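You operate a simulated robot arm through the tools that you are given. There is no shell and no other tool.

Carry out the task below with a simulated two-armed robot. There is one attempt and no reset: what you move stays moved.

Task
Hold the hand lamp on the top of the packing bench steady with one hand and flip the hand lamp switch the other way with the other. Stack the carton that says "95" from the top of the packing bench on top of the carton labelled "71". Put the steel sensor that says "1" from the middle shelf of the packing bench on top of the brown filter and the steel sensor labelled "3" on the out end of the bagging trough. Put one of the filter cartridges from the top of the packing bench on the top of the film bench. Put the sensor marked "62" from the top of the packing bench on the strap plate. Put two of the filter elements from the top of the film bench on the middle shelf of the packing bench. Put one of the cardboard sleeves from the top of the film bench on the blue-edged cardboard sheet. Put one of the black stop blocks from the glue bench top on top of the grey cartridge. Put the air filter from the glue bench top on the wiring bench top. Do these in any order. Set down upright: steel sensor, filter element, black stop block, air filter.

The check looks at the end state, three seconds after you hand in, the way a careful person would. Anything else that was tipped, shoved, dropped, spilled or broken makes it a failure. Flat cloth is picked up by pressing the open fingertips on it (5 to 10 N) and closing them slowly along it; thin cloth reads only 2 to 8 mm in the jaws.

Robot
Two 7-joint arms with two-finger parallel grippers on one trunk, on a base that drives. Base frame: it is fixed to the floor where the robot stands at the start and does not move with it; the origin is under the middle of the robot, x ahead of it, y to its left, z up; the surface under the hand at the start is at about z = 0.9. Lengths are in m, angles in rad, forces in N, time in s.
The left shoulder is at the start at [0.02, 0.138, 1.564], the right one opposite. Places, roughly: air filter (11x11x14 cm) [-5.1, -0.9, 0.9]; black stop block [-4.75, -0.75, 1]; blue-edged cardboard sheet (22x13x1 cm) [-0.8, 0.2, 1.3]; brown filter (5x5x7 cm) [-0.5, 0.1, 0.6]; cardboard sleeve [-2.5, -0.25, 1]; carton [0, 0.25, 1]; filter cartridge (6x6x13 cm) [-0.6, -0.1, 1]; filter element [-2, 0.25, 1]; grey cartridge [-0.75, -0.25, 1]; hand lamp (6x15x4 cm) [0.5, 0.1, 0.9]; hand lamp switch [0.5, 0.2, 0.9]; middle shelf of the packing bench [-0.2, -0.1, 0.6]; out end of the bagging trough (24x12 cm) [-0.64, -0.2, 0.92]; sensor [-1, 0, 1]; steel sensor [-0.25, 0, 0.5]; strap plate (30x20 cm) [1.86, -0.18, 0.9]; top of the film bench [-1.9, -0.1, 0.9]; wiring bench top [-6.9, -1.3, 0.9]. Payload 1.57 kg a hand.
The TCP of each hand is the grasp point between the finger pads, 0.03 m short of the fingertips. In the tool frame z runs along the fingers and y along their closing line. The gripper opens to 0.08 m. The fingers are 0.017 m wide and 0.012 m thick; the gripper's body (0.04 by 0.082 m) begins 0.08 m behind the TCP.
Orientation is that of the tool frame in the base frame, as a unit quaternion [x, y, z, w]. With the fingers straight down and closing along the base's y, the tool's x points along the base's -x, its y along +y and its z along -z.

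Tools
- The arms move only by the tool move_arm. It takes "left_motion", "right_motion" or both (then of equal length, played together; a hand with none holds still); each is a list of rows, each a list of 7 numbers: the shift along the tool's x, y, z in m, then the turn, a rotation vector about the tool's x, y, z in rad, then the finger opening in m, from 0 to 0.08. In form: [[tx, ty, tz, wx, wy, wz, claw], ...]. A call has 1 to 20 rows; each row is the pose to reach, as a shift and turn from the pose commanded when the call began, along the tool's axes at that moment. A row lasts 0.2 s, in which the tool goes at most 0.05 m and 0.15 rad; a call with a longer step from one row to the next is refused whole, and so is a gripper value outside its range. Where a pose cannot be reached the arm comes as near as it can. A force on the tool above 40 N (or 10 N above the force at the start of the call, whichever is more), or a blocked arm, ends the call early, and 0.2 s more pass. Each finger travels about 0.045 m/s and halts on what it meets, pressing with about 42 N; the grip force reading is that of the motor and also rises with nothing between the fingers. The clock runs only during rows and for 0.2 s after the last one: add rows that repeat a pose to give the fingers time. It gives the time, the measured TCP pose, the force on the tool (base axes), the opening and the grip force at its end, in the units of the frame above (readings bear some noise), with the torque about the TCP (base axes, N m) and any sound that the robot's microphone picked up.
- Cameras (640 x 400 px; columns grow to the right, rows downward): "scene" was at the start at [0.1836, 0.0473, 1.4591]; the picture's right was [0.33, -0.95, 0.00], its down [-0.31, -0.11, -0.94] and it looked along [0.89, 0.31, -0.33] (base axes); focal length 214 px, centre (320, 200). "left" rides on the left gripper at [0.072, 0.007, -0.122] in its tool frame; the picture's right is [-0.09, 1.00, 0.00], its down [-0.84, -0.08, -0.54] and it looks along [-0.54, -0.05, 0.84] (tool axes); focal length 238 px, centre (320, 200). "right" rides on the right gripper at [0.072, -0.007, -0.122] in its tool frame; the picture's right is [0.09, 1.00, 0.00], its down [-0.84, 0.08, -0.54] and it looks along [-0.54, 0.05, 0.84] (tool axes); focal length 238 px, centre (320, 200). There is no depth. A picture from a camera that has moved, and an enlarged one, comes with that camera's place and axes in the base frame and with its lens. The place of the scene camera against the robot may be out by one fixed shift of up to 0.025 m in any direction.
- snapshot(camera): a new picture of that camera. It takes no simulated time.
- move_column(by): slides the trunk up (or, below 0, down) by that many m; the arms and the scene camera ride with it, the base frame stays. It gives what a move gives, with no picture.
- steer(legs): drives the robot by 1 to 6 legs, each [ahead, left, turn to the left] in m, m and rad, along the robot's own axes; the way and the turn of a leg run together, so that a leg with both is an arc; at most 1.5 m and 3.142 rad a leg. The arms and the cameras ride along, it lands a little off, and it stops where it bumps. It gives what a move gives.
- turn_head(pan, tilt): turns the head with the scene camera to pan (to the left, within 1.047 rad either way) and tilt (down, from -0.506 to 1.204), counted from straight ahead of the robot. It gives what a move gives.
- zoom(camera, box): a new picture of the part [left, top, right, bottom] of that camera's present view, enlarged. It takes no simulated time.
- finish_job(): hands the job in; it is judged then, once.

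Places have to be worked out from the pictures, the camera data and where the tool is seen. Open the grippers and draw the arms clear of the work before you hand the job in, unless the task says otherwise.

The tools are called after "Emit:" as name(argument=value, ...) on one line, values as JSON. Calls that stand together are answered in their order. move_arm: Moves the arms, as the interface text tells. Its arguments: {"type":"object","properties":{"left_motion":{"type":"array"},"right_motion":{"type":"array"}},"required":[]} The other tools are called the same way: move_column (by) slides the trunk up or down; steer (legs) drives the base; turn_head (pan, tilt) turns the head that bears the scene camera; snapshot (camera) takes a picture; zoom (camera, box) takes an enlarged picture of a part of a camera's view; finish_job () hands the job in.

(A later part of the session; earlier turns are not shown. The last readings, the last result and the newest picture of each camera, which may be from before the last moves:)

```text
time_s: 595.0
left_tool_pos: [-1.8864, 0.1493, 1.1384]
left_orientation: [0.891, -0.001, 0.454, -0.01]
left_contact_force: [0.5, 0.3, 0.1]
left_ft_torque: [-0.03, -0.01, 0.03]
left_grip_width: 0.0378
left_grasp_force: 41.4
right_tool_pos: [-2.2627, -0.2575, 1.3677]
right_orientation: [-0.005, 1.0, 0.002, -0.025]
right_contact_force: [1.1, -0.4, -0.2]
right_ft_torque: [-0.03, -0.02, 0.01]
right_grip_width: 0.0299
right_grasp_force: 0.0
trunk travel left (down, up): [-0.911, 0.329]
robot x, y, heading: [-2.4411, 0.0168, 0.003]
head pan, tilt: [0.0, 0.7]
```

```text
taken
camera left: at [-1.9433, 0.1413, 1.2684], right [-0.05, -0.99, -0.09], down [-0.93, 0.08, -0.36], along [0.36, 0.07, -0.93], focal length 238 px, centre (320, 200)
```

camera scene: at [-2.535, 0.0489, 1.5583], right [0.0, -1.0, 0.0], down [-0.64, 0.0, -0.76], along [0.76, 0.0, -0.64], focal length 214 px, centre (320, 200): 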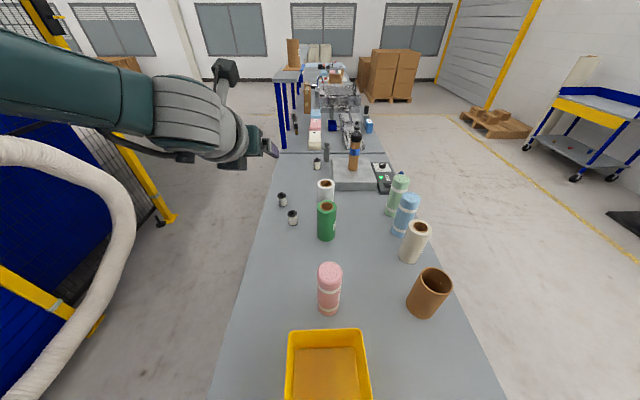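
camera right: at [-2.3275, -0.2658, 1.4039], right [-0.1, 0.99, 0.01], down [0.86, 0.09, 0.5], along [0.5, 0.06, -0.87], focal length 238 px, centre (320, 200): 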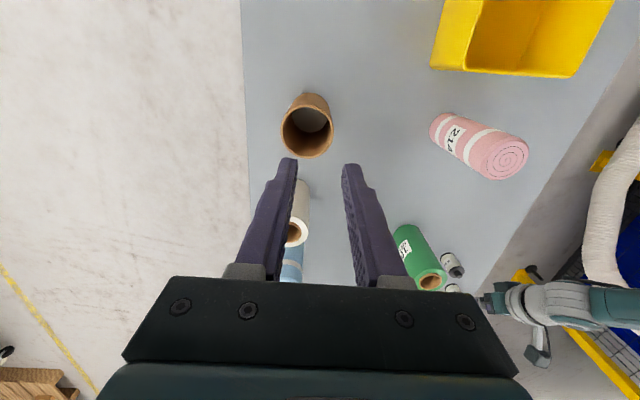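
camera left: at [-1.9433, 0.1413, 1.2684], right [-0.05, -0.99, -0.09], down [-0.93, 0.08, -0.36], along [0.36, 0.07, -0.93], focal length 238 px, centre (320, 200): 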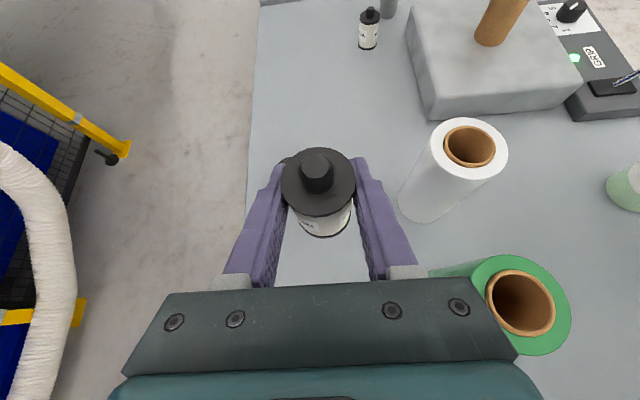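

Element held. I carry it around to the front of the packing bench's right part, where the middle shelf is free (x≈0.3–0.55).

Emit:
move_column(by=0.25)

Emit:
steer(legs=[[-0.62, 0, 0], [0, -1.15, 0], [0, 0, 1.57], [0, -1.3, 0], [0, -1.3, 0], [0, -1.0, 0]])

Emit:
turn_head(pan=0.2, tilt=0.6)

Emit:
snapshot(camera="scene")

```text
time_s: 597.5
left_tool_pos: [-1.887, 0.1493, 1.3898]
left_orientation: [0.891, -0.001, 0.454, -0.009]
left_contact_force: [0.2, -0.7, -1.1]
left_ft_torque: [-0.01, 0.01, 0.01]
left_grip_width: 0.0378
left_grasp_force: 41.8
right_tool_pos: [-2.2617, -0.2575, 1.6183]
right_orientation: [-0.005, 1.0, 0.001, -0.025]
right_contact_force: [0.3, -0.4, -0.6]
right_ft_torque: [0.04, -0.02, 0.04]
right_grip_width: 0.03
right_grasp_force: 0.1
trunk travel left (down, up): [-1.161, 0.079]
robot x, y, heading: [-2.4471, 0.0165, -0.001]
head pan, tilt: [0.0, 0.7]
```

```text
time_s: 627.7
left_tool_pos: [0.3964, -0.3846, 1.3883]
left_orientation: [0.61, 0.65, 0.303, -0.338]
left_contact_force: [-0.2, -0.7, -0.6]
left_ft_torque: [-0.04, -0.03, -0.01]
left_grip_width: 0.0373
left_grasp_force: 41.8
right_tool_pos: [0.8276, -0.7321, 1.618]
right_orientation: [0.733, -0.68, 0.018, 0.019]
right_contact_force: [-0.8, -0.3, -0.4]
right_ft_torque: [-0.01, 0.01, 0.0]
right_grip_width: 0.03
right_grasp_force: 0.1
trunk travel left (down, up): [-1.161, 0.079]
robot x, y, heading: [0.5619, -0.9328, 1.631]
head pan, tilt: [0.0, 0.7]
```

```text
time_s: 628.4
left_tool_pos: [0.3979, -0.3847, 1.3886]
left_orientation: [0.61, 0.65, 0.303, -0.338]
left_contact_force: [-0.4, 0.0, -0.6]
left_ft_torque: [0.02, 0.01, 0.02]
left_grip_width: 0.0377
left_grasp_force: 42.0
right_tool_pos: [0.8269, -0.7338, 1.6178]
right_orientation: [0.733, -0.68, 0.019, 0.019]
right_contact_force: [-0.2, 0.4, 0.2]
right_ft_torque: [0.03, 0.0, 0.03]
right_grip_width: 0.0302
right_grasp_force: 0.1
trunk travel left (down, up): [-1.161, 0.079]
robot x, y, heading: [0.5621, -0.9304, 1.634]
head pan, tilt: [0.201, 0.6]
```

```text
taken
camera scene: at [0.5287, -0.7284, 1.6569], right [0.97, 0.26, 0.0], down [0.15, -0.55, -0.82], along [-0.21, 0.8, -0.57], focal length 214 px, centre (320, 200)
```

scene: 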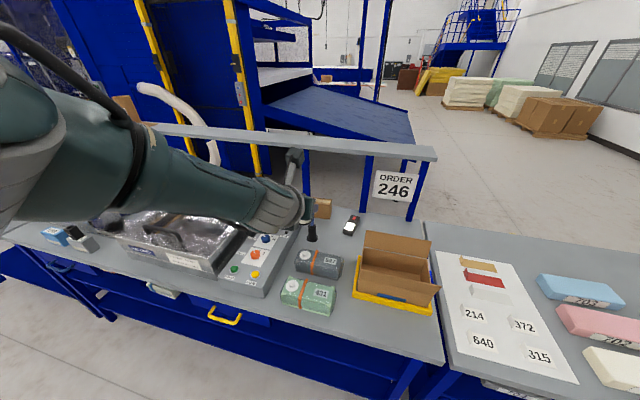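

I back off, straighten the heading, and lower the trunk to shelf height over the aisle.

Emit:
steer(legs=[[-0.4, 0, -0.062]])

Emit:
move_column(by=-0.4)

Emit:
move_column(by=-0.345)

Emit:
turn_head(pan=0.2, tilt=0.3)

Emit:
snapshot(camera="scene")

Emit:
snapshot(camera="left")

```text
time_s: 630.9
left_tool_pos: [0.4473, -0.7685, 1.3885]
left_orientation: [0.633, 0.627, 0.316, -0.326]
left_contact_force: [0.0, 0.5, -0.9]
left_ft_torque: [0.0, 0.0, -0.02]
left_grip_width: 0.0374
left_grasp_force: 42.3
right_tool_pos: [0.8511, -1.1466, 1.617]
right_orientation: [0.708, -0.706, 0.017, 0.019]
right_contact_force: [-0.5, 0.5, 0.3]
right_ft_torque: [-0.01, -0.01, 0.0]
right_grip_width: 0.0299
right_grasp_force: 0.0
trunk travel left (down, up): [-1.161, 0.079]
robot x, y, heading: [0.5717, -1.3256, 1.564]
head pan, tilt: [0.201, 0.6]
```

```text
time_s: 634.7
left_tool_pos: [0.4479, -0.7687, 0.9884]
left_orientation: [0.634, 0.626, 0.316, -0.326]
left_contact_force: [-0.2, -0.3, -1.0]
left_ft_torque: [0.0, -0.04, 0.02]
left_grip_width: 0.0377
left_grasp_force: 41.9
right_tool_pos: [0.8528, -1.1467, 1.2169]
right_orientation: [0.708, -0.706, 0.017, 0.02]
right_contact_force: [1.3, 0.2, -1.1]
right_ft_torque: [-0.01, 0.04, -0.03]
right_grip_width: 0.03
right_grasp_force: 0.0
trunk travel left (down, up): [-0.761, 0.479]
robot x, y, heading: [0.5715, -1.3241, 1.566]
head pan, tilt: [0.201, 0.6]
```

```text
time_s: 638.1
left_tool_pos: [0.4464, -0.7683, 0.6432]
left_orientation: [0.633, 0.627, 0.315, -0.326]
left_contact_force: [-0.5, 0.2, 0.2]
left_ft_torque: [-0.03, -0.01, 0.0]
left_grip_width: 0.0373
left_grasp_force: 42.1
right_tool_pos: [0.8519, -1.146, 0.8731]
right_orientation: [0.707, -0.706, 0.017, 0.02]
right_contact_force: [-0.9, 0.3, -0.1]
right_ft_torque: [0.0, 0.0, -0.02]
right_grip_width: 0.0301
right_grasp_force: 0.1
trunk travel left (down, up): [-0.416, 0.824]
robot x, y, heading: [0.573, -1.3217, 1.562]
head pan, tilt: [0.201, 0.6]
```

```text
time_s: 638.9
left_tool_pos: [0.4479, -0.768, 0.6443]
left_orientation: [0.634, 0.627, 0.316, -0.326]
left_contact_force: [0.1, -0.4, 0.0]
left_ft_torque: [0.01, -0.02, 0.03]
left_grip_width: 0.0374
left_grasp_force: 42.2
right_tool_pos: [0.8518, -1.1467, 0.8736]
right_orientation: [0.709, -0.705, 0.017, 0.02]
right_contact_force: [-0.9, 0.6, -0.6]
right_ft_torque: [0.02, 0.0, 0.02]
right_grip_width: 0.0301
right_grasp_force: 0.0
trunk travel left (down, up): [-0.416, 0.824]
robot x, y, heading: [0.5774, -1.3211, 1.561]
head pan, tilt: [0.201, 0.3]
```

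```text
taken
camera scene: at [0.5519, -1.1162, 0.9394], right [0.98, 0.19, 0.0], down [0.06, -0.29, -0.95], along [-0.18, 0.94, -0.3], focal length 214 px, centre (320, 200)
```

scene: 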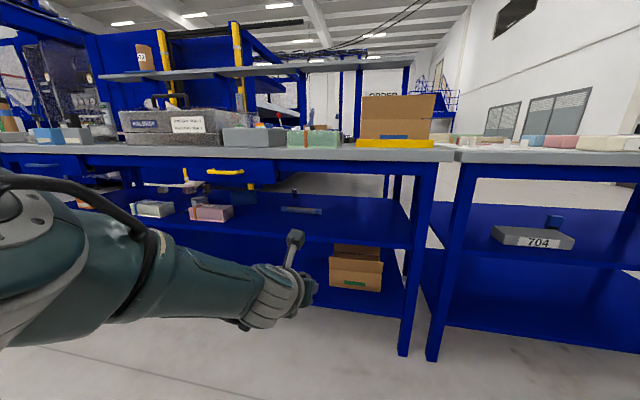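

```text
taken
camera left: at [0.456, -0.8235, 0.7735], right [0.99, -0.05, -0.09], down [-0.08, -0.93, -0.36], along [-0.07, 0.36, -0.93], focal length 238 px, centre (320, 200)
```

left: 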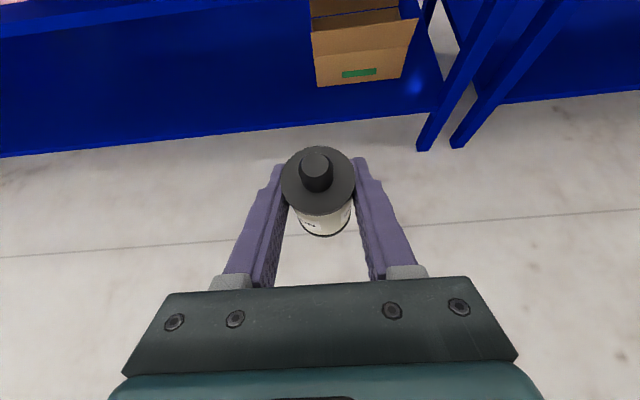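

The right end of the shelf is free. I lower 3 cm more, then drive in to TCP y≈−0.285.

Emit:
move_column(by=-0.025)

Emit:
steer(legs=[[0.4, 0.0, 0.008]])

Emit:
snapshot(camera="left")

Emit:
snapshot(camera="scene")

```text
time_s: 639.6
left_tool_pos: [0.4478, -0.7678, 0.6186]
left_orientation: [0.634, 0.626, 0.316, -0.326]
left_contact_force: [-0.3, -0.3, 0.3]
left_ft_torque: [0.03, 0.02, 0.01]
left_grip_width: 0.0377
left_grasp_force: 42.1
right_tool_pos: [0.8516, -1.1465, 0.8473]
right_orientation: [0.708, -0.706, 0.017, 0.02]
right_contact_force: [0.7, -1.0, 1.2]
right_ft_torque: [0.03, -0.03, -0.02]
right_grip_width: 0.0301
right_grasp_force: 0.0
trunk travel left (down, up): [-0.391, 0.849]
robot x, y, heading: [0.5703, -1.3223, 1.567]
head pan, tilt: [0.201, 0.3]
```

```text
time_s: 642.1
left_tool_pos: [0.4476, -0.3707, 0.6194]
left_orientation: [0.632, 0.628, 0.315, -0.327]
left_contact_force: [-0.9, 0.5, 0.2]
left_ft_torque: [-0.05, -0.02, 0.0]
left_grip_width: 0.0376
left_grasp_force: 42.0
right_tool_pos: [0.8535, -0.7478, 0.8467]
right_orientation: [0.71, -0.704, 0.017, 0.02]
right_contact_force: [-0.1, 0.2, 0.3]
right_ft_torque: [-0.02, -0.03, -0.01]
right_grip_width: 0.0298
right_grasp_force: 0.1
trunk travel left (down, up): [-0.391, 0.849]
robot x, y, heading: [0.5739, -0.9249, 1.567]
head pan, tilt: [0.201, 0.3]
```

```text
taken
camera left: at [0.4559, -0.4261, 0.7485], right [0.99, -0.05, -0.09], down [-0.08, -0.93, -0.36], along [-0.07, 0.36, -0.93], focal length 238 px, centre (320, 200)
```

left: 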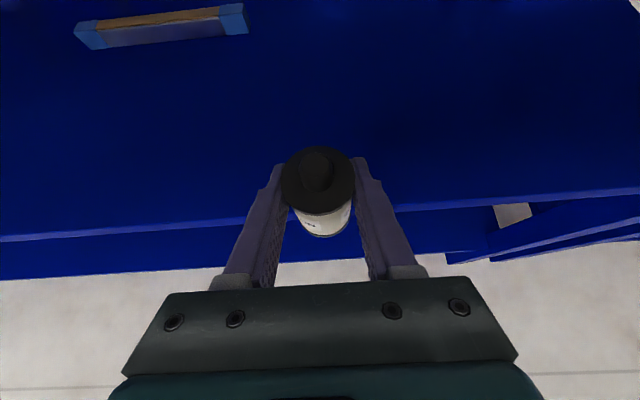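

```text
taken
camera scene: at [0.5534, -0.7182, 0.9145], right [0.98, 0.2, 0.0], down [0.06, -0.29, -0.96], along [-0.19, 0.94, -0.3], focal length 214 px, centre (320, 200)
```

scene: 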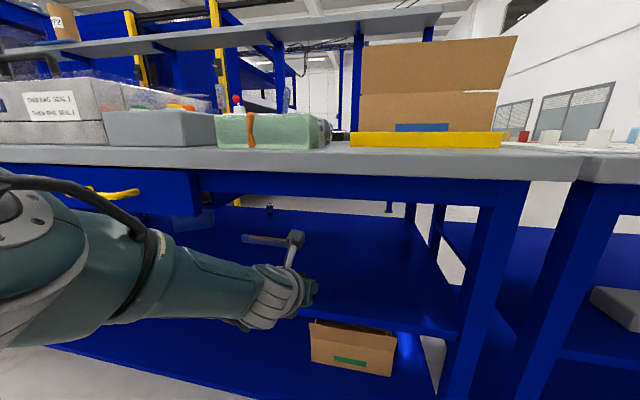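

Emit:
steer(legs=[[0.095, 0.0, 0.0]])

Emit:
move_column(by=-0.012)

Emit:
snapshot(camera="left")

Emit:
snapshot(camera="scene")

```text
time_s: 643.2
left_tool_pos: [0.4459, -0.2759, 0.6192]
left_orientation: [0.631, 0.629, 0.314, -0.328]
left_contact_force: [0.2, -0.7, -0.3]
left_ft_torque: [-0.02, 0.01, -0.03]
left_grip_width: 0.0375
left_grasp_force: 42.1
right_tool_pos: [0.8525, -0.6529, 0.8464]
right_orientation: [0.71, -0.703, 0.018, 0.02]
right_contact_force: [-0.8, 0.5, 0.4]
right_ft_torque: [0.0, 0.0, 0.02]
right_grip_width: 0.0299
right_grasp_force: 0.0
trunk travel left (down, up): [-0.391, 0.849]
robot x, y, heading: [0.5745, -0.8283, 1.565]
head pan, tilt: [0.201, 0.3]
```

```text
time_s: 643.8
left_tool_pos: [0.4443, -0.2778, 0.6061]
left_orientation: [0.631, 0.629, 0.315, -0.327]
left_contact_force: [0.5, -0.8, -1.5]
left_ft_torque: [0.0, 0.0, 0.01]
left_grip_width: 0.0376
left_grasp_force: 41.8
right_tool_pos: [0.8533, -0.6521, 0.8354]
right_orientation: [0.711, -0.703, 0.018, 0.021]
right_contact_force: [-0.3, 0.2, 0.3]
right_ft_torque: [0.0, -0.01, 0.01]
right_grip_width: 0.0299
right_grasp_force: 0.1
trunk travel left (down, up): [-0.379, 0.861]
robot x, y, heading: [0.5749, -0.8336, 1.572]
head pan, tilt: [0.201, 0.3]
```

```text
taken
camera left: at [0.4551, -0.3317, 0.7362], right [0.99, -0.05, -0.09], down [-0.08, -0.93, -0.36], along [-0.07, 0.36, -0.93], focal length 238 px, centre (320, 200)
```

left: 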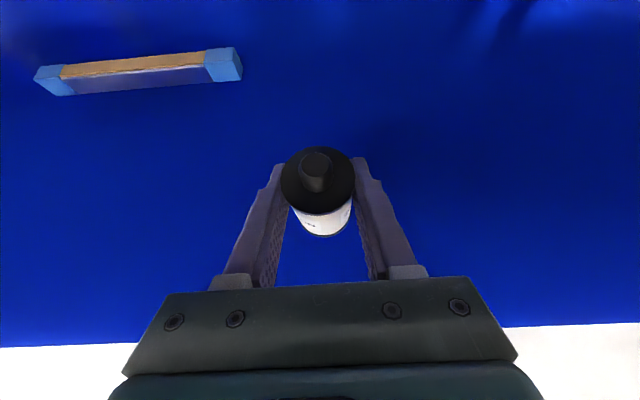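

```text
taken
camera scene: at [0.5532, -0.6235, 0.9024], right [0.98, 0.2, 0.0], down [0.06, -0.29, -0.96], along [-0.19, 0.94, -0.3], focal length 214 px, centre (320, 200)
```

scene: 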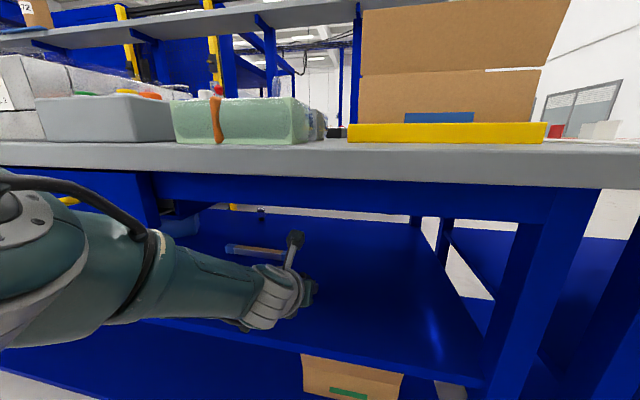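

Lower in 3 mm steps until contact.

Emit:
move_column(by=-0.006)

Emit:
move_column(by=-0.003)

Emit:
move_column(by=-0.003)

```text
time_s: 644.4
left_tool_pos: [0.4459, -0.2766, 0.6002]
left_orientation: [0.631, 0.63, 0.313, -0.328]
left_contact_force: [1.1, -0.8, -0.9]
left_ft_torque: [0.03, -0.01, -0.01]
left_grip_width: 0.0378
left_grasp_force: 41.8
right_tool_pos: [0.852, -0.6526, 0.8299]
right_orientation: [0.711, -0.703, 0.018, 0.02]
right_contact_force: [0.1, 0.2, 0.1]
right_ft_torque: [0.01, -0.01, 0.01]
right_grip_width: 0.0298
right_grasp_force: 0.1
trunk travel left (down, up): [-0.373, 0.867]
robot x, y, heading: [0.5787, -0.8319, 1.568]
head pan, tilt: [0.201, 0.3]
```

```text
time_s: 644.9
left_tool_pos: [0.4463, -0.2763, 0.5979]
left_orientation: [0.631, 0.629, 0.314, -0.327]
left_contact_force: [0.3, -0.4, 0.3]
left_ft_torque: [0.01, 0.03, 0.0]
left_grip_width: 0.0375
left_grasp_force: 42.2
right_tool_pos: [0.8524, -0.6521, 0.8262]
right_orientation: [0.711, -0.703, 0.018, 0.019]
right_contact_force: [-0.5, 0.0, -0.1]
right_ft_torque: [0.03, 0.02, -0.02]
right_grip_width: 0.03
right_grasp_force: 0.1
trunk travel left (down, up): [-0.37, 0.87]
robot x, y, heading: [0.5746, -0.8319, 1.566]
head pan, tilt: [0.201, 0.3]
```

```text
time_s: 645.4
left_tool_pos: [0.4453, -0.2766, 0.5938]
left_orientation: [0.631, 0.63, 0.314, -0.327]
left_contact_force: [-0.1, -1.0, 0.8]
left_ft_torque: [-0.03, 0.0, -0.02]
left_grip_width: 0.0376
left_grasp_force: 42.1
right_tool_pos: [0.8527, -0.6518, 0.8226]
right_orientation: [0.711, -0.702, 0.019, 0.02]
right_contact_force: [-0.7, 0.9, -0.2]
right_ft_torque: [0.01, 0.0, -0.03]
right_grip_width: 0.03
right_grasp_force: 0.2
trunk travel left (down, up): [-0.367, 0.873]
robot x, y, heading: [0.5751, -0.8332, 1.572]
head pan, tilt: [0.201, 0.3]
```

Emit:
move_column(by=-0.003)

Emit:
move_column(by=-0.003)

```text
time_s: 646.0
left_tool_pos: [0.444, -0.2761, 0.5914]
left_orientation: [0.631, 0.629, 0.314, -0.327]
left_contact_force: [-0.2, -0.4, -0.5]
left_ft_torque: [-0.02, 0.01, -0.02]
left_grip_width: 0.0375
left_grasp_force: 42.1
right_tool_pos: [0.8526, -0.6523, 0.8209]
right_orientation: [0.711, -0.702, 0.018, 0.02]
right_contact_force: [0.0, -0.3, -0.3]
right_ft_torque: [0.01, -0.02, 0.06]
right_grip_width: 0.0301
right_grasp_force: 0.0
trunk travel left (down, up): [-0.364, 0.876]
robot x, y, heading: [0.5757, -0.8302, 1.566]
head pan, tilt: [0.201, 0.3]
```

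```text
time_s: 646.5
left_tool_pos: [0.4454, -0.2768, 0.5897]
left_orientation: [0.631, 0.629, 0.315, -0.328]
left_contact_force: [0.0, -0.7, 2.7]
left_ft_torque: [-0.02, -0.05, 0.0]
left_grip_width: 0.0377
left_grasp_force: 41.9
right_tool_pos: [0.8537, -0.6527, 0.8174]
right_orientation: [0.711, -0.702, 0.017, 0.02]
right_contact_force: [0.2, -0.3, -0.5]
right_ft_torque: [0.0, 0.0, 0.01]
right_grip_width: 0.03
right_grasp_force: 0.1
trunk travel left (down, up): [-0.361, 0.879]
robot x, y, heading: [0.5758, -0.8315, 1.569]
head pan, tilt: [0.201, 0.3]
```

Touching (2.7 N): shelf z≈0.551. Open slowly, raise 3 cm, and back out.

Emit:
move_arm(left_motion=[[0, 0, 0, 0, 0, 0, 0.038], [0, 0, 0, 0, 0, 0, 0.044], [0, 0, 0, 0, 0, 0, 0.055], [0, 0, 0, 0, 0, 0, 0.065], [0, 0, 0, 0, 0, 0, 0.065]])

Emit:
move_column(by=0.035)

Emit:
steer(legs=[[-0.15, 0, 0]])

Emit:
snapshot(camera="left")

```text
time_s: 647.7
left_tool_pos: [0.4461, -0.2776, 0.5885]
left_orientation: [0.631, 0.63, 0.314, -0.327]
left_contact_force: [-0.6, -0.9, -1.0]
left_ft_torque: [0.0, -0.02, 0.0]
left_grip_width: 0.0651
left_grasp_force: 0.1
right_tool_pos: [0.8528, -0.6521, 0.8173]
right_orientation: [0.711, -0.703, 0.017, 0.02]
right_contact_force: [0.4, 0.2, 0.4]
right_ft_torque: [-0.01, -0.01, -0.01]
right_grip_width: 0.0299
right_grasp_force: 0.2
trunk travel left (down, up): [-0.361, 0.879]
robot x, y, heading: [0.5754, -0.8324, 1.568]
head pan, tilt: [0.201, 0.3]
```

```text
time_s: 648.5
left_tool_pos: [0.4467, -0.2764, 0.6232]
left_orientation: [0.631, 0.63, 0.313, -0.327]
left_contact_force: [-0.3, -0.8, 0.4]
left_ft_torque: [0.04, 0.02, -0.04]
left_grip_width: 0.0649
left_grasp_force: 0.1
right_tool_pos: [0.8545, -0.6527, 0.8526]
right_orientation: [0.711, -0.702, 0.017, 0.02]
right_contact_force: [-0.4, 0.1, 0.1]
right_ft_torque: [0.0, -0.01, 0.0]
right_grip_width: 0.03
right_grasp_force: 0.1
trunk travel left (down, up): [-0.396, 0.844]
robot x, y, heading: [0.576, -0.8296, 1.57]
head pan, tilt: [0.201, 0.3]
```

```text
time_s: 649.8
left_tool_pos: [0.4448, -0.43, 0.6237]
left_orientation: [0.63, 0.629, 0.315, -0.328]
left_contact_force: [-0.4, -0.1, -0.4]
left_ft_torque: [0.03, -0.02, 0.01]
left_grip_width: 0.0651
left_grasp_force: 0.0
right_tool_pos: [0.8533, -0.8031, 0.8529]
right_orientation: [0.711, -0.702, 0.019, 0.02]
right_contact_force: [0.1, -0.1, 0.2]
right_ft_torque: [0.05, 0.03, 0.02]
right_grip_width: 0.03
right_grasp_force: 0.0
trunk travel left (down, up): [-0.396, 0.844]
robot x, y, heading: [0.5752, -0.988, 1.573]
head pan, tilt: [0.201, 0.3]
```

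```text
taken
camera left: at [0.4541, -0.4839, 0.7532], right [0.99, -0.05, -0.09], down [-0.08, -0.93, -0.36], along [-0.07, 0.36, -0.93], focal length 238 px, centre (320, 200)
```

left: 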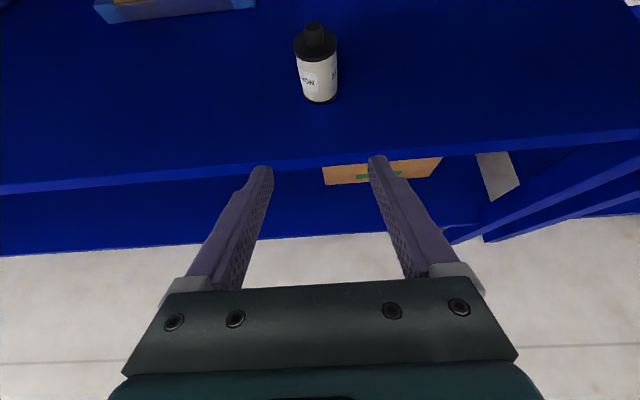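

First element placed upright. Now the second: raise and travel back to the film bench's −x end.

Emit:
steer(legs=[[-0.2, 0, 0]])

Emit:
move_column(by=0.4)

Emit:
move_column(by=0.36)

Emit:
steer(legs=[[0, 1.3, 0], [0, 1.3, 0], [0, 1.0, 0], [0, 0, -1.575], [0, 1.25, 0]])

Emit:
turn_head(pan=0.0, tilt=0.7)

Emit:
snapshot(camera="scene")

```text
time_s: 651.4
left_tool_pos: [0.4455, -0.6215, 0.6251]
left_orientation: [0.631, 0.629, 0.315, -0.327]
left_contact_force: [0.2, -0.9, -0.6]
left_ft_torque: [0.03, 0.01, -0.01]
left_grip_width: 0.065
left_grasp_force: 0.1
right_tool_pos: [0.853, -0.9986, 0.852]
right_orientation: [0.71, -0.703, 0.018, 0.02]
right_contact_force: [-0.1, -0.4, 0.5]
right_ft_torque: [0.01, 0.02, 0.03]
right_grip_width: 0.0301
right_grasp_force: 0.1
trunk travel left (down, up): [-0.396, 0.844]
robot x, y, heading: [0.5786, -1.1819, 1.571]
head pan, tilt: [0.201, 0.3]
```

```text
time_s: 655.2
left_tool_pos: [0.4457, -0.6212, 1.0244]
left_orientation: [0.631, 0.63, 0.314, -0.328]
left_contact_force: [0.5, 0.1, 0.1]
left_ft_torque: [0.01, 0.0, 0.01]
left_grip_width: 0.0651
left_grasp_force: 0.0
right_tool_pos: [0.8529, -0.9982, 1.254]
right_orientation: [0.711, -0.703, 0.017, 0.02]
right_contact_force: [-1.0, 1.0, 0.3]
right_ft_torque: [0.04, 0.0, 0.02]
right_grip_width: 0.0305
right_grasp_force: 0.0
trunk travel left (down, up): [-0.796, 0.444]
robot x, y, heading: [0.5769, -1.177, 1.569]
head pan, tilt: [0.201, 0.3]
```

```text
time_s: 658.7
left_tool_pos: [0.4461, -0.622, 1.3841]
left_orientation: [0.63, 0.63, 0.314, -0.328]
left_contact_force: [0.3, -0.1, -0.3]
left_ft_torque: [0.01, -0.03, -0.02]
left_grip_width: 0.0653
left_grasp_force: 0.2
right_tool_pos: [0.8521, -0.9973, 1.6121]
right_orientation: [0.71, -0.703, 0.018, 0.021]
right_contact_force: [0.1, 1.1, 0.6]
right_ft_torque: [0.02, 0.01, 0.0]
right_grip_width: 0.03
right_grasp_force: 0.0
trunk travel left (down, up): [-1.156, 0.084]
robot x, y, heading: [0.573, -1.1778, 1.566]
head pan, tilt: [0.201, 0.3]
```

```text
time_s: 685.8
left_tool_pos: [-2.4633, 0.173, 1.3843]
left_orientation: [0.891, -0.007, 0.454, -0.006]
left_contact_force: [-0.1, -0.6, 0.2]
left_ft_torque: [0.0, -0.02, -0.02]
left_grip_width: 0.0651
left_grasp_force: 0.1
right_tool_pos: [-2.8457, -0.2294, 1.6127]
right_orientation: [0.002, 1.0, 0.002, -0.027]
right_contact_force: [0.0, -0.5, -0.4]
right_ft_torque: [-0.01, -0.01, 0.02]
right_grip_width: 0.0299
right_grasp_force: 0.0
trunk travel left (down, up): [-1.156, 0.084]
robot x, y, heading: [-3.0235, 0.0509, -0.017]
head pan, tilt: [0.201, 0.3]
```

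```text
time_s: 686.7
left_tool_pos: [-2.4635, 0.1734, 1.3843]
left_orientation: [0.891, -0.008, 0.454, -0.006]
left_contact_force: [0.4, 0.6, 0.1]
left_ft_torque: [-0.02, 0.03, 0.01]
left_grip_width: 0.0649
left_grasp_force: 0.0
right_tool_pos: [-2.8453, -0.2289, 1.6122]
right_orientation: [0.002, 1.0, 0.002, -0.026]
right_contact_force: [-0.2, -0.1, 0.4]
right_ft_torque: [0.02, 0.02, -0.05]
right_grip_width: 0.0298
right_grasp_force: 0.1
trunk travel left (down, up): [-1.156, 0.084]
robot x, y, heading: [-3.0216, 0.0499, -0.014]
head pan, tilt: [0.0, 0.7]
```

```text
taken
camera scene: at [-2.8406, 0.0642, 1.6434], right [-0.02, -1.0, 0.0], down [-0.64, 0.01, -0.77], along [0.77, -0.01, -0.64], focal length 214 px, centre (320, 200)
```

scene: 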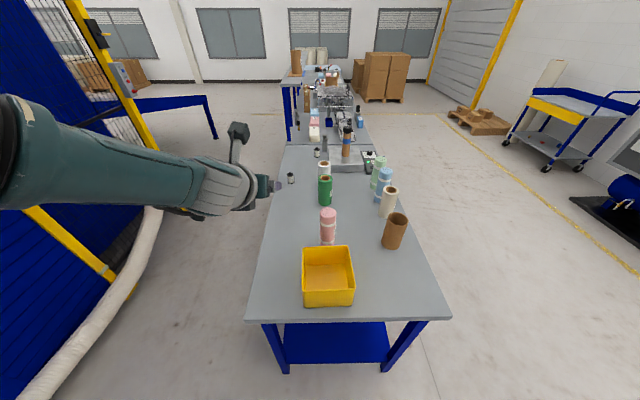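

Emit:
steer(legs=[[0.6, 0.036, 0.014]])

Emit:
move_column(by=-0.2)

Emit:
snapshot(camera="left")

```text
time_s: 690.1
left_tool_pos: [-1.8696, 0.2095, 1.3842]
left_orientation: [0.891, -0.002, 0.454, -0.009]
left_contact_force: [-1.1, 0.5, 0.5]
left_ft_torque: [-0.01, 0.0, -0.03]
left_grip_width: 0.0649
left_grasp_force: 0.0
right_tool_pos: [-2.2456, -0.1963, 1.6121]
right_orientation: [-0.004, 1.0, 0.001, -0.027]
right_contact_force: [0.3, 0.5, 0.6]
right_ft_torque: [0.01, -0.02, -0.01]
right_grip_width: 0.0302
right_grasp_force: 0.0
trunk travel left (down, up): [-1.156, 0.084]
robot x, y, heading: [-2.4242, 0.08, -0.008]
head pan, tilt: [0.0, 0.7]
```

```text
time_s: 692.2
left_tool_pos: [-1.8693, 0.2091, 1.1839]
left_orientation: [0.891, -0.003, 0.454, -0.008]
left_contact_force: [-0.8, -0.4, 0.0]
left_ft_torque: [-0.04, 0.03, 0.01]
left_grip_width: 0.0648
left_grasp_force: 0.1
right_tool_pos: [-2.2472, -0.197, 1.4123]
right_orientation: [-0.004, 1.0, 0.002, -0.027]
right_contact_force: [-0.4, 0.1, -0.8]
right_ft_torque: [0.03, -0.01, 0.03]
right_grip_width: 0.0302
right_grasp_force: 0.0
trunk travel left (down, up): [-0.956, 0.284]
robot x, y, heading: [-2.4261, 0.0812, -0.004]
head pan, tilt: [0.0, 0.7]
```

```text
taken
camera left: at [-1.9253, 0.2007, 1.3136], right [-0.05, -0.99, -0.09], down [-0.93, 0.08, -0.36], along [0.36, 0.07, -0.93], focal length 238 px, centre (320, 200)
```

left: 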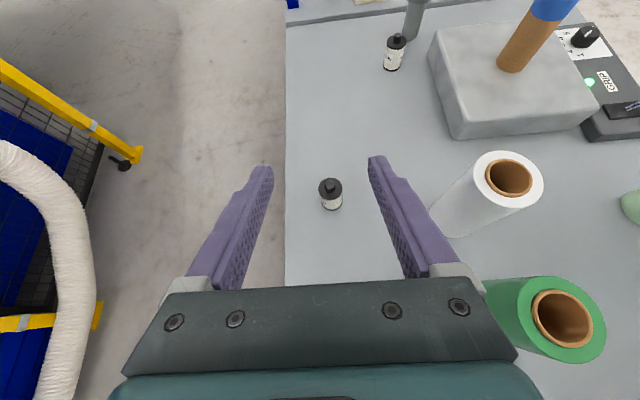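

E2 at (−1.769,0.211). Drive ahead 10 cm and lower.

Emit:
steer(legs=[[0.1, 0.002, 0.0]])

Emit:
move_column(by=-0.15)

Emit:
snapshot(camera="left")

```text
time_s: 693.4
left_tool_pos: [-1.7711, 0.2105, 1.1832]
left_orientation: [0.891, -0.004, 0.454, -0.008]
left_contact_force: [0.4, 0.5, -0.1]
left_ft_torque: [-0.01, 0.0, 0.03]
left_grip_width: 0.0648
left_grasp_force: 0.1
right_tool_pos: [-2.1477, -0.1964, 1.4125]
right_orientation: [-0.004, 1.0, 0.001, -0.027]
right_contact_force: [1.4, -0.6, -0.2]
right_ft_torque: [0.0, 0.0, 0.03]
right_grip_width: 0.03
right_grasp_force: 0.0
trunk travel left (down, up): [-0.956, 0.284]
robot x, y, heading: [-2.3255, 0.0809, -0.005]
head pan, tilt: [0.0, 0.7]
```

```text
time_s: 695.1
left_tool_pos: [-1.77, 0.2107, 1.0346]
left_orientation: [0.891, -0.003, 0.454, -0.009]
left_contact_force: [0.3, -0.3, 0.1]
left_ft_torque: [0.0, 0.04, -0.03]
left_grip_width: 0.0651
left_grasp_force: 0.1
right_tool_pos: [-2.1479, -0.1952, 1.2623]
right_orientation: [-0.003, 1.0, 0.002, -0.027]
right_contact_force: [0.1, -0.5, -0.5]
right_ft_torque: [-0.04, 0.0, -0.01]
right_grip_width: 0.0301
right_grasp_force: 0.0
trunk travel left (down, up): [-0.806, 0.434]
robot x, y, heading: [-2.3245, 0.0804, -0.007]
head pan, tilt: [0.0, 0.7]
```

```text
taken
camera left: at [-1.8266, 0.2018, 1.1634], right [-0.05, -0.99, -0.09], down [-0.93, 0.08, -0.36], along [0.36, 0.07, -0.93], focal length 238 px, centre (320, 200)
```

left: 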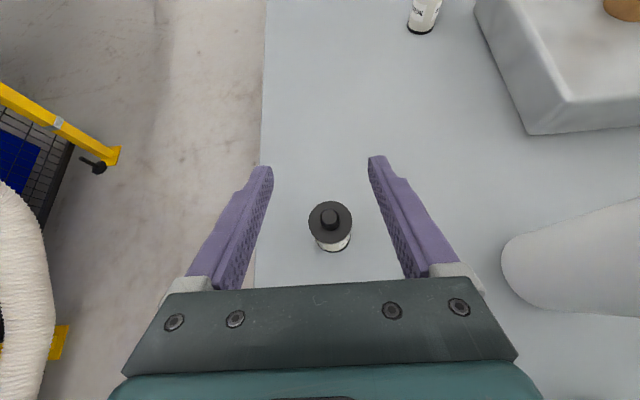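

Emit:
move_column(by=-0.095)

Emit:
snapshot(camera="left")

Emit:
move_arm(left_motion=[[0.0, 0, 0.0, 0, 0, 0, 0.055], [0.0, 0, 0.0, 0, 0, 0, 0.045], [0.0, 0, 0.0, 0, 0, 0, 0.035], [0.0, 0, 0.0, 0, 0, 0, 0.025], [0.0, 0, 0.0, 0, 0, 0, 0.025]])

Emit:
move_column(by=0.2)

Emit:
snapshot(camera="left")

```text
time_s: 696.4
left_tool_pos: [-1.7711, 0.2087, 0.939]
left_orientation: [0.891, -0.003, 0.455, -0.008]
left_contact_force: [1.0, 0.8, -0.5]
left_ft_torque: [0.03, -0.02, 0.02]
left_grip_width: 0.065
left_grasp_force: 0.1
right_tool_pos: [-2.1473, -0.1963, 1.1675]
right_orientation: [-0.004, 1.0, 0.002, -0.027]
right_contact_force: [0.1, 0.3, -0.5]
right_ft_torque: [-0.02, 0.03, -0.02]
right_grip_width: 0.0299
right_grasp_force: 0.1
trunk travel left (down, up): [-0.711, 0.529]
robot x, y, heading: [-2.3303, 0.0876, -0.006]
head pan, tilt: [0.0, 0.7]
```

```text
taken
camera left: at [-1.8265, 0.2018, 1.0684], right [-0.05, -0.99, -0.09], down [-0.93, 0.08, -0.36], along [0.36, 0.07, -0.93], focal length 238 px, centre (320, 200)
```

left: 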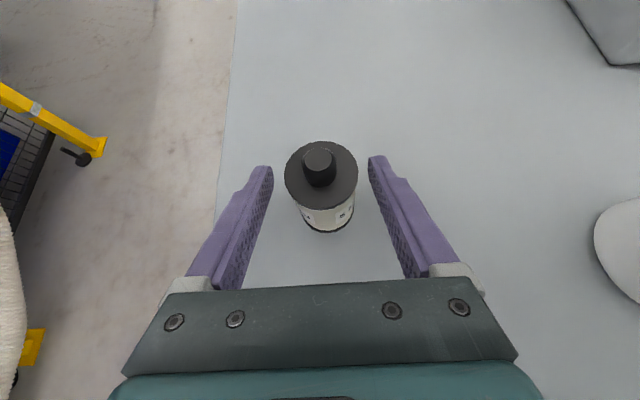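

```text
time_s: 697.6
left_tool_pos: [-1.7694, 0.2091, 0.938]
left_orientation: [0.891, -0.003, 0.454, -0.008]
left_contact_force: [-0.4, -0.6, 1.9]
left_ft_torque: [-0.07, 0.02, -0.04]
left_grip_width: 0.0381
left_grasp_force: 36.9
right_tool_pos: [-2.1471, -0.1965, 1.1672]
right_orientation: [-0.003, 1.0, 0.001, -0.027]
right_contact_force: [-0.5, 0.4, 0.5]
right_ft_torque: [0.0, -0.01, 0.02]
right_grip_width: 0.03
right_grasp_force: 0.0
trunk travel left (down, up): [-0.711, 0.529]
robot x, y, heading: [-2.3269, 0.0782, -0.004]
head pan, tilt: [0.0, 0.7]
```

```text
time_s: 699.8
left_tool_pos: [-1.77, 0.2106, 1.1386]
left_orientation: [0.891, -0.003, 0.454, -0.008]
left_contact_force: [0.1, -0.1, 0.4]
left_ft_torque: [-0.03, -0.02, 0.02]
left_grip_width: 0.0381
left_grasp_force: 41.6
right_tool_pos: [-2.1483, -0.1967, 1.3667]
right_orientation: [-0.004, 1.0, 0.001, -0.027]
right_contact_force: [0.5, 0.2, 0.1]
right_ft_torque: [-0.01, 0.0, 0.0]
right_grip_width: 0.0299
right_grasp_force: 0.1
trunk travel left (down, up): [-0.911, 0.329]
robot x, y, heading: [-2.3253, 0.0861, -0.006]
head pan, tilt: [0.0, 0.7]
```

```text
taken
camera left: at [-1.8266, 0.2018, 1.2683], right [-0.05, -0.99, -0.09], down [-0.93, 0.08, -0.36], along [0.36, 0.07, -0.93], focal length 238 px, centre (320, 200)
```

left: 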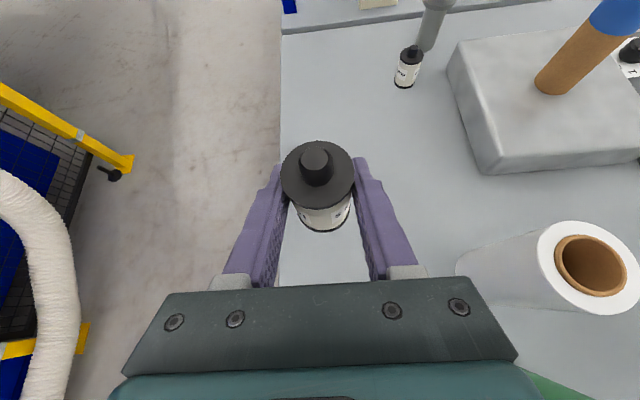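

Second element held. Travel back to the packing bench front.

Emit:
move_column(by=0.25)

Emit:
steer(legs=[[-0.72, 0, 0], [0, -1.3, 0], [0, 0, 1.57], [0, -1.3, 0], [0, -1.3, 0], [0, -1.1, 0]])

Emit:
move_column(by=-0.4)

```text
time_s: 702.4
left_tool_pos: [-1.7695, 0.2098, 1.3898]
left_orientation: [0.891, -0.003, 0.454, -0.008]
left_contact_force: [-0.3, 0.5, -0.9]
left_ft_torque: [-0.01, 0.01, 0.0]
left_grip_width: 0.0377
left_grasp_force: 42.3
right_tool_pos: [-2.1463, -0.1964, 1.6163]
right_orientation: [-0.004, 1.0, 0.001, -0.027]
right_contact_force: [0.9, 0.4, 0.5]
right_ft_torque: [-0.03, -0.03, 0.0]
right_grip_width: 0.03
right_grasp_force: 0.0
trunk travel left (down, up): [-1.161, 0.079]
robot x, y, heading: [-2.3259, 0.0834, -0.002]
head pan, tilt: [0.0, 0.7]
```

```text
time_s: 733.8
left_tool_pos: [0.5373, -0.8759, 1.3888]
left_orientation: [0.65, 0.609, 0.325, -0.318]
left_contact_force: [-0.1, -0.7, -0.6]
left_ft_torque: [0.0, 0.01, 0.0]
left_grip_width: 0.0374
left_grasp_force: 42.6
right_tool_pos: [0.9196, -1.2775, 1.6176]
right_orientation: [-0.688, 0.725, -0.017, -0.021]
right_contact_force: [-0.9, -0.7, 0.0]
right_ft_torque: [-0.01, 0.03, 0.01]
right_grip_width: 0.0301
right_grasp_force: 0.0
trunk travel left (down, up): [-1.161, 0.079]
robot x, y, heading: [0.6326, -1.4366, 1.506]
head pan, tilt: [0.0, 0.7]
```

```text
time_s: 737.6
left_tool_pos: [0.5378, -0.8771, 0.989]
left_orientation: [0.649, 0.61, 0.325, -0.318]
left_contact_force: [0.0, 0.5, -0.3]
left_ft_torque: [-0.02, 0.01, 0.02]
left_grip_width: 0.0372
left_grasp_force: 41.8
right_tool_pos: [0.9209, -1.2771, 1.2173]
right_orientation: [-0.688, 0.725, -0.018, -0.021]
right_contact_force: [-0.4, -0.1, 0.5]
right_ft_torque: [0.04, 0.02, -0.02]
right_grip_width: 0.0298
right_grasp_force: 0.1
trunk travel left (down, up): [-0.761, 0.479]
robot x, y, heading: [0.6325, -1.4385, 1.506]
head pan, tilt: [0.0, 0.7]
```

Straighten heading, lower to shelf height, and approach.

Emit:
steer(legs=[[0, 0, 0.062], [0.0, -0.06, 0]])

Emit:
move_column(by=-0.37)

Emit:
steer(legs=[[0.5, 0.0, 0.0]])

Emit:
snapshot(camera="left")

Emit:
turn_head(pan=0.2, tilt=0.3)

Emit:
snapshot(camera="scene")

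```text
time_s: 739.0
left_tool_pos: [0.5617, -0.8842, 0.9887]
left_orientation: [0.631, 0.629, 0.315, -0.328]
left_contact_force: [-0.5, 0.8, 0.1]
left_ft_torque: [0.01, 0.0, 0.0]
left_grip_width: 0.0373
left_grasp_force: 41.8
right_tool_pos: [0.9694, -1.2613, 1.2176]
right_orientation: [0.711, -0.703, 0.018, 0.02]
right_contact_force: [0.3, -0.7, -0.4]
right_ft_torque: [-0.03, 0.02, 0.01]
right_grip_width: 0.0299
right_grasp_force: 0.0
trunk travel left (down, up): [-0.761, 0.479]
robot x, y, heading: [0.6916, -1.4382, 1.568]
head pan, tilt: [0.0, 0.7]
```

```text
time_s: 742.6
left_tool_pos: [0.5629, -0.883, 0.618]
left_orientation: [0.631, 0.629, 0.314, -0.328]
left_contact_force: [0.0, 0.3, -1.3]
left_ft_torque: [0.01, -0.01, 0.03]
left_grip_width: 0.0372
left_grasp_force: 42.2
right_tool_pos: [0.9695, -1.2605, 0.8461]
right_orientation: [0.71, -0.704, 0.019, 0.02]
right_contact_force: [0.1, 0.2, 0.0]
right_ft_torque: [0.01, 0.02, 0.0]
right_grip_width: 0.0299
right_grasp_force: 0.1
trunk travel left (down, up): [-0.391, 0.849]
robot x, y, heading: [0.6915, -1.4382, 1.567]
head pan, tilt: [0.0, 0.7]
```

```text
time_s: 745.5
left_tool_pos: [0.567, -0.3818, 0.619]
left_orientation: [0.633, 0.627, 0.316, -0.327]
left_contact_force: [-0.2, -0.2, -0.3]
left_ft_torque: [-0.04, 0.01, -0.01]
left_grip_width: 0.0374
left_grasp_force: 41.8
right_tool_pos: [0.9727, -0.7581, 0.8472]
right_orientation: [0.709, -0.705, 0.018, 0.021]
right_contact_force: [0.7, -0.4, -0.6]
right_ft_torque: [0.0, 0.01, 0.02]
right_grip_width: 0.0301
right_grasp_force: 0.0
trunk travel left (down, up): [-0.391, 0.849]
robot x, y, heading: [0.6942, -0.9402, 1.566]
head pan, tilt: [0.0, 0.7]
```

```text
taken
camera left: at [0.5764, -0.4364, 0.7484], right [0.99, -0.05, -0.09], down [-0.08, -0.93, -0.36], along [-0.07, 0.36, -0.93], focal length 238 px, centre (320, 200)
```

left: 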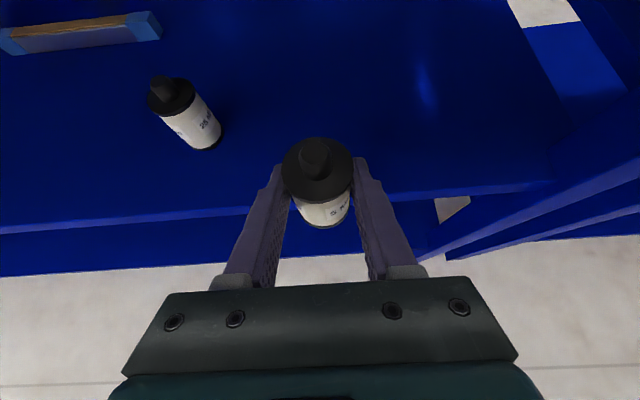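

```text
time_s: 746.4
left_tool_pos: [0.5679, -0.3814, 0.6183]
left_orientation: [0.633, 0.627, 0.316, -0.327]
left_contact_force: [0.5, 0.7, -1.2]
left_ft_torque: [0.02, -0.02, 0.0]
left_grip_width: 0.0374
left_grasp_force: 42.3
right_tool_pos: [0.9724, -0.7604, 0.8474]
right_orientation: [0.708, -0.706, 0.018, 0.02]
right_contact_force: [-0.1, -0.2, 0.8]
right_ft_torque: [-0.04, 0.01, 0.0]
right_grip_width: 0.03
right_grasp_force: 0.0
trunk travel left (down, up): [-0.391, 0.849]
robot x, y, heading: [0.6945, -0.9399, 1.559]
head pan, tilt: [0.201, 0.3]
```

```text
taken
camera scene: at [0.6731, -0.7289, 0.9144], right [0.98, 0.19, 0.0], down [0.06, -0.29, -0.95], along [-0.18, 0.94, -0.3], focal length 214 px, centre (320, 200)
```

scene: 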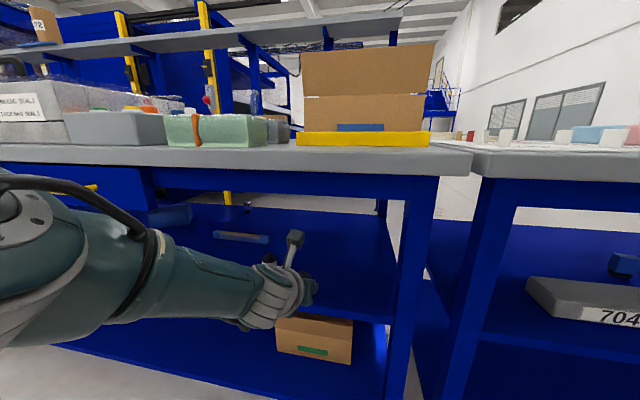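

Enough spacing from the first element. Advance 10 cm and lower to contact (expected TCP ≈0.589).

Emit:
steer(legs=[[0.105, 0.0, 0.0]])

Emit:
move_column(by=-0.024)

Emit:
move_column(by=-0.003)

Emit:
move_column(by=-0.003)

```text
time_s: 747.6
left_tool_pos: [0.5696, -0.2765, 0.6192]
left_orientation: [0.633, 0.628, 0.315, -0.325]
left_contact_force: [-0.8, 0.2, -0.2]
left_ft_torque: [-0.01, 0.0, 0.0]
left_grip_width: 0.0375
left_grasp_force: 41.7
right_tool_pos: [0.9726, -0.6551, 0.8478]
right_orientation: [0.709, -0.705, 0.018, 0.019]
right_contact_force: [-0.4, 0.1, 0.2]
right_ft_torque: [-0.03, -0.03, -0.02]
right_grip_width: 0.0299
right_grasp_force: 0.1
trunk travel left (down, up): [-0.391, 0.849]
robot x, y, heading: [0.694, -0.8323, 1.565]
head pan, tilt: [0.201, 0.3]
```

```text
time_s: 748.3
left_tool_pos: [0.5688, -0.2756, 0.5942]
left_orientation: [0.633, 0.628, 0.314, -0.326]
left_contact_force: [-0.2, -0.4, -0.4]
left_ft_torque: [-0.03, -0.01, 0.05]
left_grip_width: 0.0374
left_grasp_force: 41.7
right_tool_pos: [0.9734, -0.654, 0.8238]
right_orientation: [0.709, -0.705, 0.018, 0.02]
right_contact_force: [-0.4, 0.0, 0.2]
right_ft_torque: [-0.02, 0.02, -0.06]
right_grip_width: 0.03
right_grasp_force: 0.1
trunk travel left (down, up): [-0.367, 0.873]
robot x, y, heading: [0.6948, -0.8328, 1.564]
head pan, tilt: [0.201, 0.3]
```

```text
time_s: 748.8
left_tool_pos: [0.5674, -0.2761, 0.5915]
left_orientation: [0.633, 0.627, 0.316, -0.326]
left_contact_force: [0.0, -0.4, -1.0]
left_ft_torque: [0.0, 0.03, 0.0]
left_grip_width: 0.0374
left_grasp_force: 42.4
right_tool_pos: [0.9736, -0.654, 0.8206]
right_orientation: [0.709, -0.705, 0.018, 0.02]
right_contact_force: [0.3, 0.0, 0.3]
right_ft_torque: [-0.01, -0.01, -0.01]
right_grip_width: 0.0301
right_grasp_force: 0.0
trunk travel left (down, up): [-0.364, 0.876]
robot x, y, heading: [0.6966, -0.8305, 1.566]
head pan, tilt: [0.201, 0.3]
```

```text
time_s: 749.3
left_tool_pos: [0.5684, -0.2744, 0.5903]
left_orientation: [0.632, 0.627, 0.316, -0.328]
left_contact_force: [0.7, -4.0, 12.4]
left_ft_torque: [0.04, -0.25, -0.11]
left_grip_width: 0.0373
left_grasp_force: 42.2
right_tool_pos: [0.9735, -0.6529, 0.8177]
right_orientation: [0.708, -0.705, 0.018, 0.022]
right_contact_force: [-0.4, 0.6, 0.5]
right_ft_torque: [-0.01, -0.01, 0.0]
right_grip_width: 0.0298
right_grasp_force: 0.1
trunk travel left (down, up): [-0.361, 0.879]
robot x, y, heading: [0.6961, -0.8295, 1.563]
head pan, tilt: [0.201, 0.3]
```

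Contact. Relieve 1.5 mm, open, raise, back out.

Emit:
move_column(by=0.0015)

Emit:
move_arm(left_motion=[[0, 0, 0, 0, 0, 0, 0.038], [0, 0, 0, 0, 0, 0, 0.044], [0, 0, 0, 0, 0, 0, 0.055], [0, 0, 0, 0, 0, 0, 0.06], [0, 0, 0, 0, 0, 0, 0.06]])

Emit:
move_column(by=0.035)

Emit:
steer(legs=[[-0.15, 0, 0]])

Emit:
snapshot(camera="left")

```text
time_s: 749.8
left_tool_pos: [0.5684, -0.2753, 0.5904]
left_orientation: [0.632, 0.628, 0.315, -0.327]
left_contact_force: [-0.6, 1.9, 4.9]
left_ft_torque: [0.17, -0.1, 0.04]
left_grip_width: 0.0375
left_grasp_force: 41.9
right_tool_pos: [0.9734, -0.6536, 0.8186]
right_orientation: [0.709, -0.705, 0.019, 0.02]
right_contact_force: [-0.1, -0.6, 0.7]
right_ft_torque: [-0.04, 0.01, 0.02]
right_grip_width: 0.0297
right_grasp_force: 0.0
trunk travel left (down, up): [-0.362, 0.878]
robot x, y, heading: [0.6944, -0.8318, 1.565]
head pan, tilt: [0.201, 0.3]
```

```text
time_s: 751.0
left_tool_pos: [0.5678, -0.2763, 0.5893]
left_orientation: [0.633, 0.628, 0.315, -0.326]
left_contact_force: [-0.3, 0.4, 0.5]
left_ft_torque: [0.0, 0.0, -0.02]
left_grip_width: 0.0601
left_grasp_force: 0.1
right_tool_pos: [0.9736, -0.6537, 0.8182]
right_orientation: [0.708, -0.705, 0.018, 0.021]
right_contact_force: [0.0, -0.6, 0.5]
right_ft_torque: [0.0, 0.02, -0.02]
right_grip_width: 0.0302
right_grasp_force: 0.0
trunk travel left (down, up): [-0.362, 0.878]
robot x, y, heading: [0.695, -0.8326, 1.561]
head pan, tilt: [0.201, 0.3]
```

```text
time_s: 751.8
left_tool_pos: [0.5675, -0.2756, 0.625]
left_orientation: [0.632, 0.628, 0.315, -0.327]
left_contact_force: [0.0, 0.4, -0.2]
left_ft_torque: [0.0, 0.02, 0.02]
left_grip_width: 0.0601
left_grasp_force: 0.1
right_tool_pos: [0.9739, -0.6527, 0.8542]
right_orientation: [0.709, -0.705, 0.017, 0.021]
right_contact_force: [0.0, 0.3, 0.2]
right_ft_torque: [0.02, 0.0, -0.02]
right_grip_width: 0.0301
right_grasp_force: 0.1
trunk travel left (down, up): [-0.397, 0.843]
robot x, y, heading: [0.6951, -0.8356, 1.564]
head pan, tilt: [0.201, 0.3]
```

```text
time_s: 753.2
left_tool_pos: [0.5671, -0.4242, 0.6252]
left_orientation: [0.633, 0.628, 0.315, -0.326]
left_contact_force: [0.5, -0.9, 0.3]
left_ft_torque: [0.01, 0.03, 0.0]
left_grip_width: 0.06
left_grasp_force: 0.0
right_tool_pos: [0.9723, -0.8019, 0.8542]
right_orientation: [0.71, -0.704, 0.019, 0.02]
right_contact_force: [-0.4, -0.3, -0.4]
right_ft_torque: [0.0, -0.03, 0.01]
right_grip_width: 0.0301
right_grasp_force: 0.0
trunk travel left (down, up): [-0.397, 0.843]
robot x, y, heading: [0.692, -0.9795, 1.563]
head pan, tilt: [0.201, 0.3]
```

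```text
taken
camera left: at [0.5756, -0.479, 0.7546], right [0.99, -0.05, -0.09], down [-0.08, -0.93, -0.36], along [-0.07, 0.36, -0.93], focal length 238 px, centre (320, 200)
```

left: 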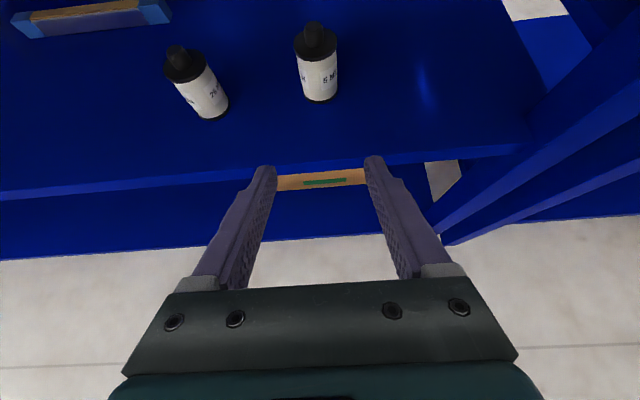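

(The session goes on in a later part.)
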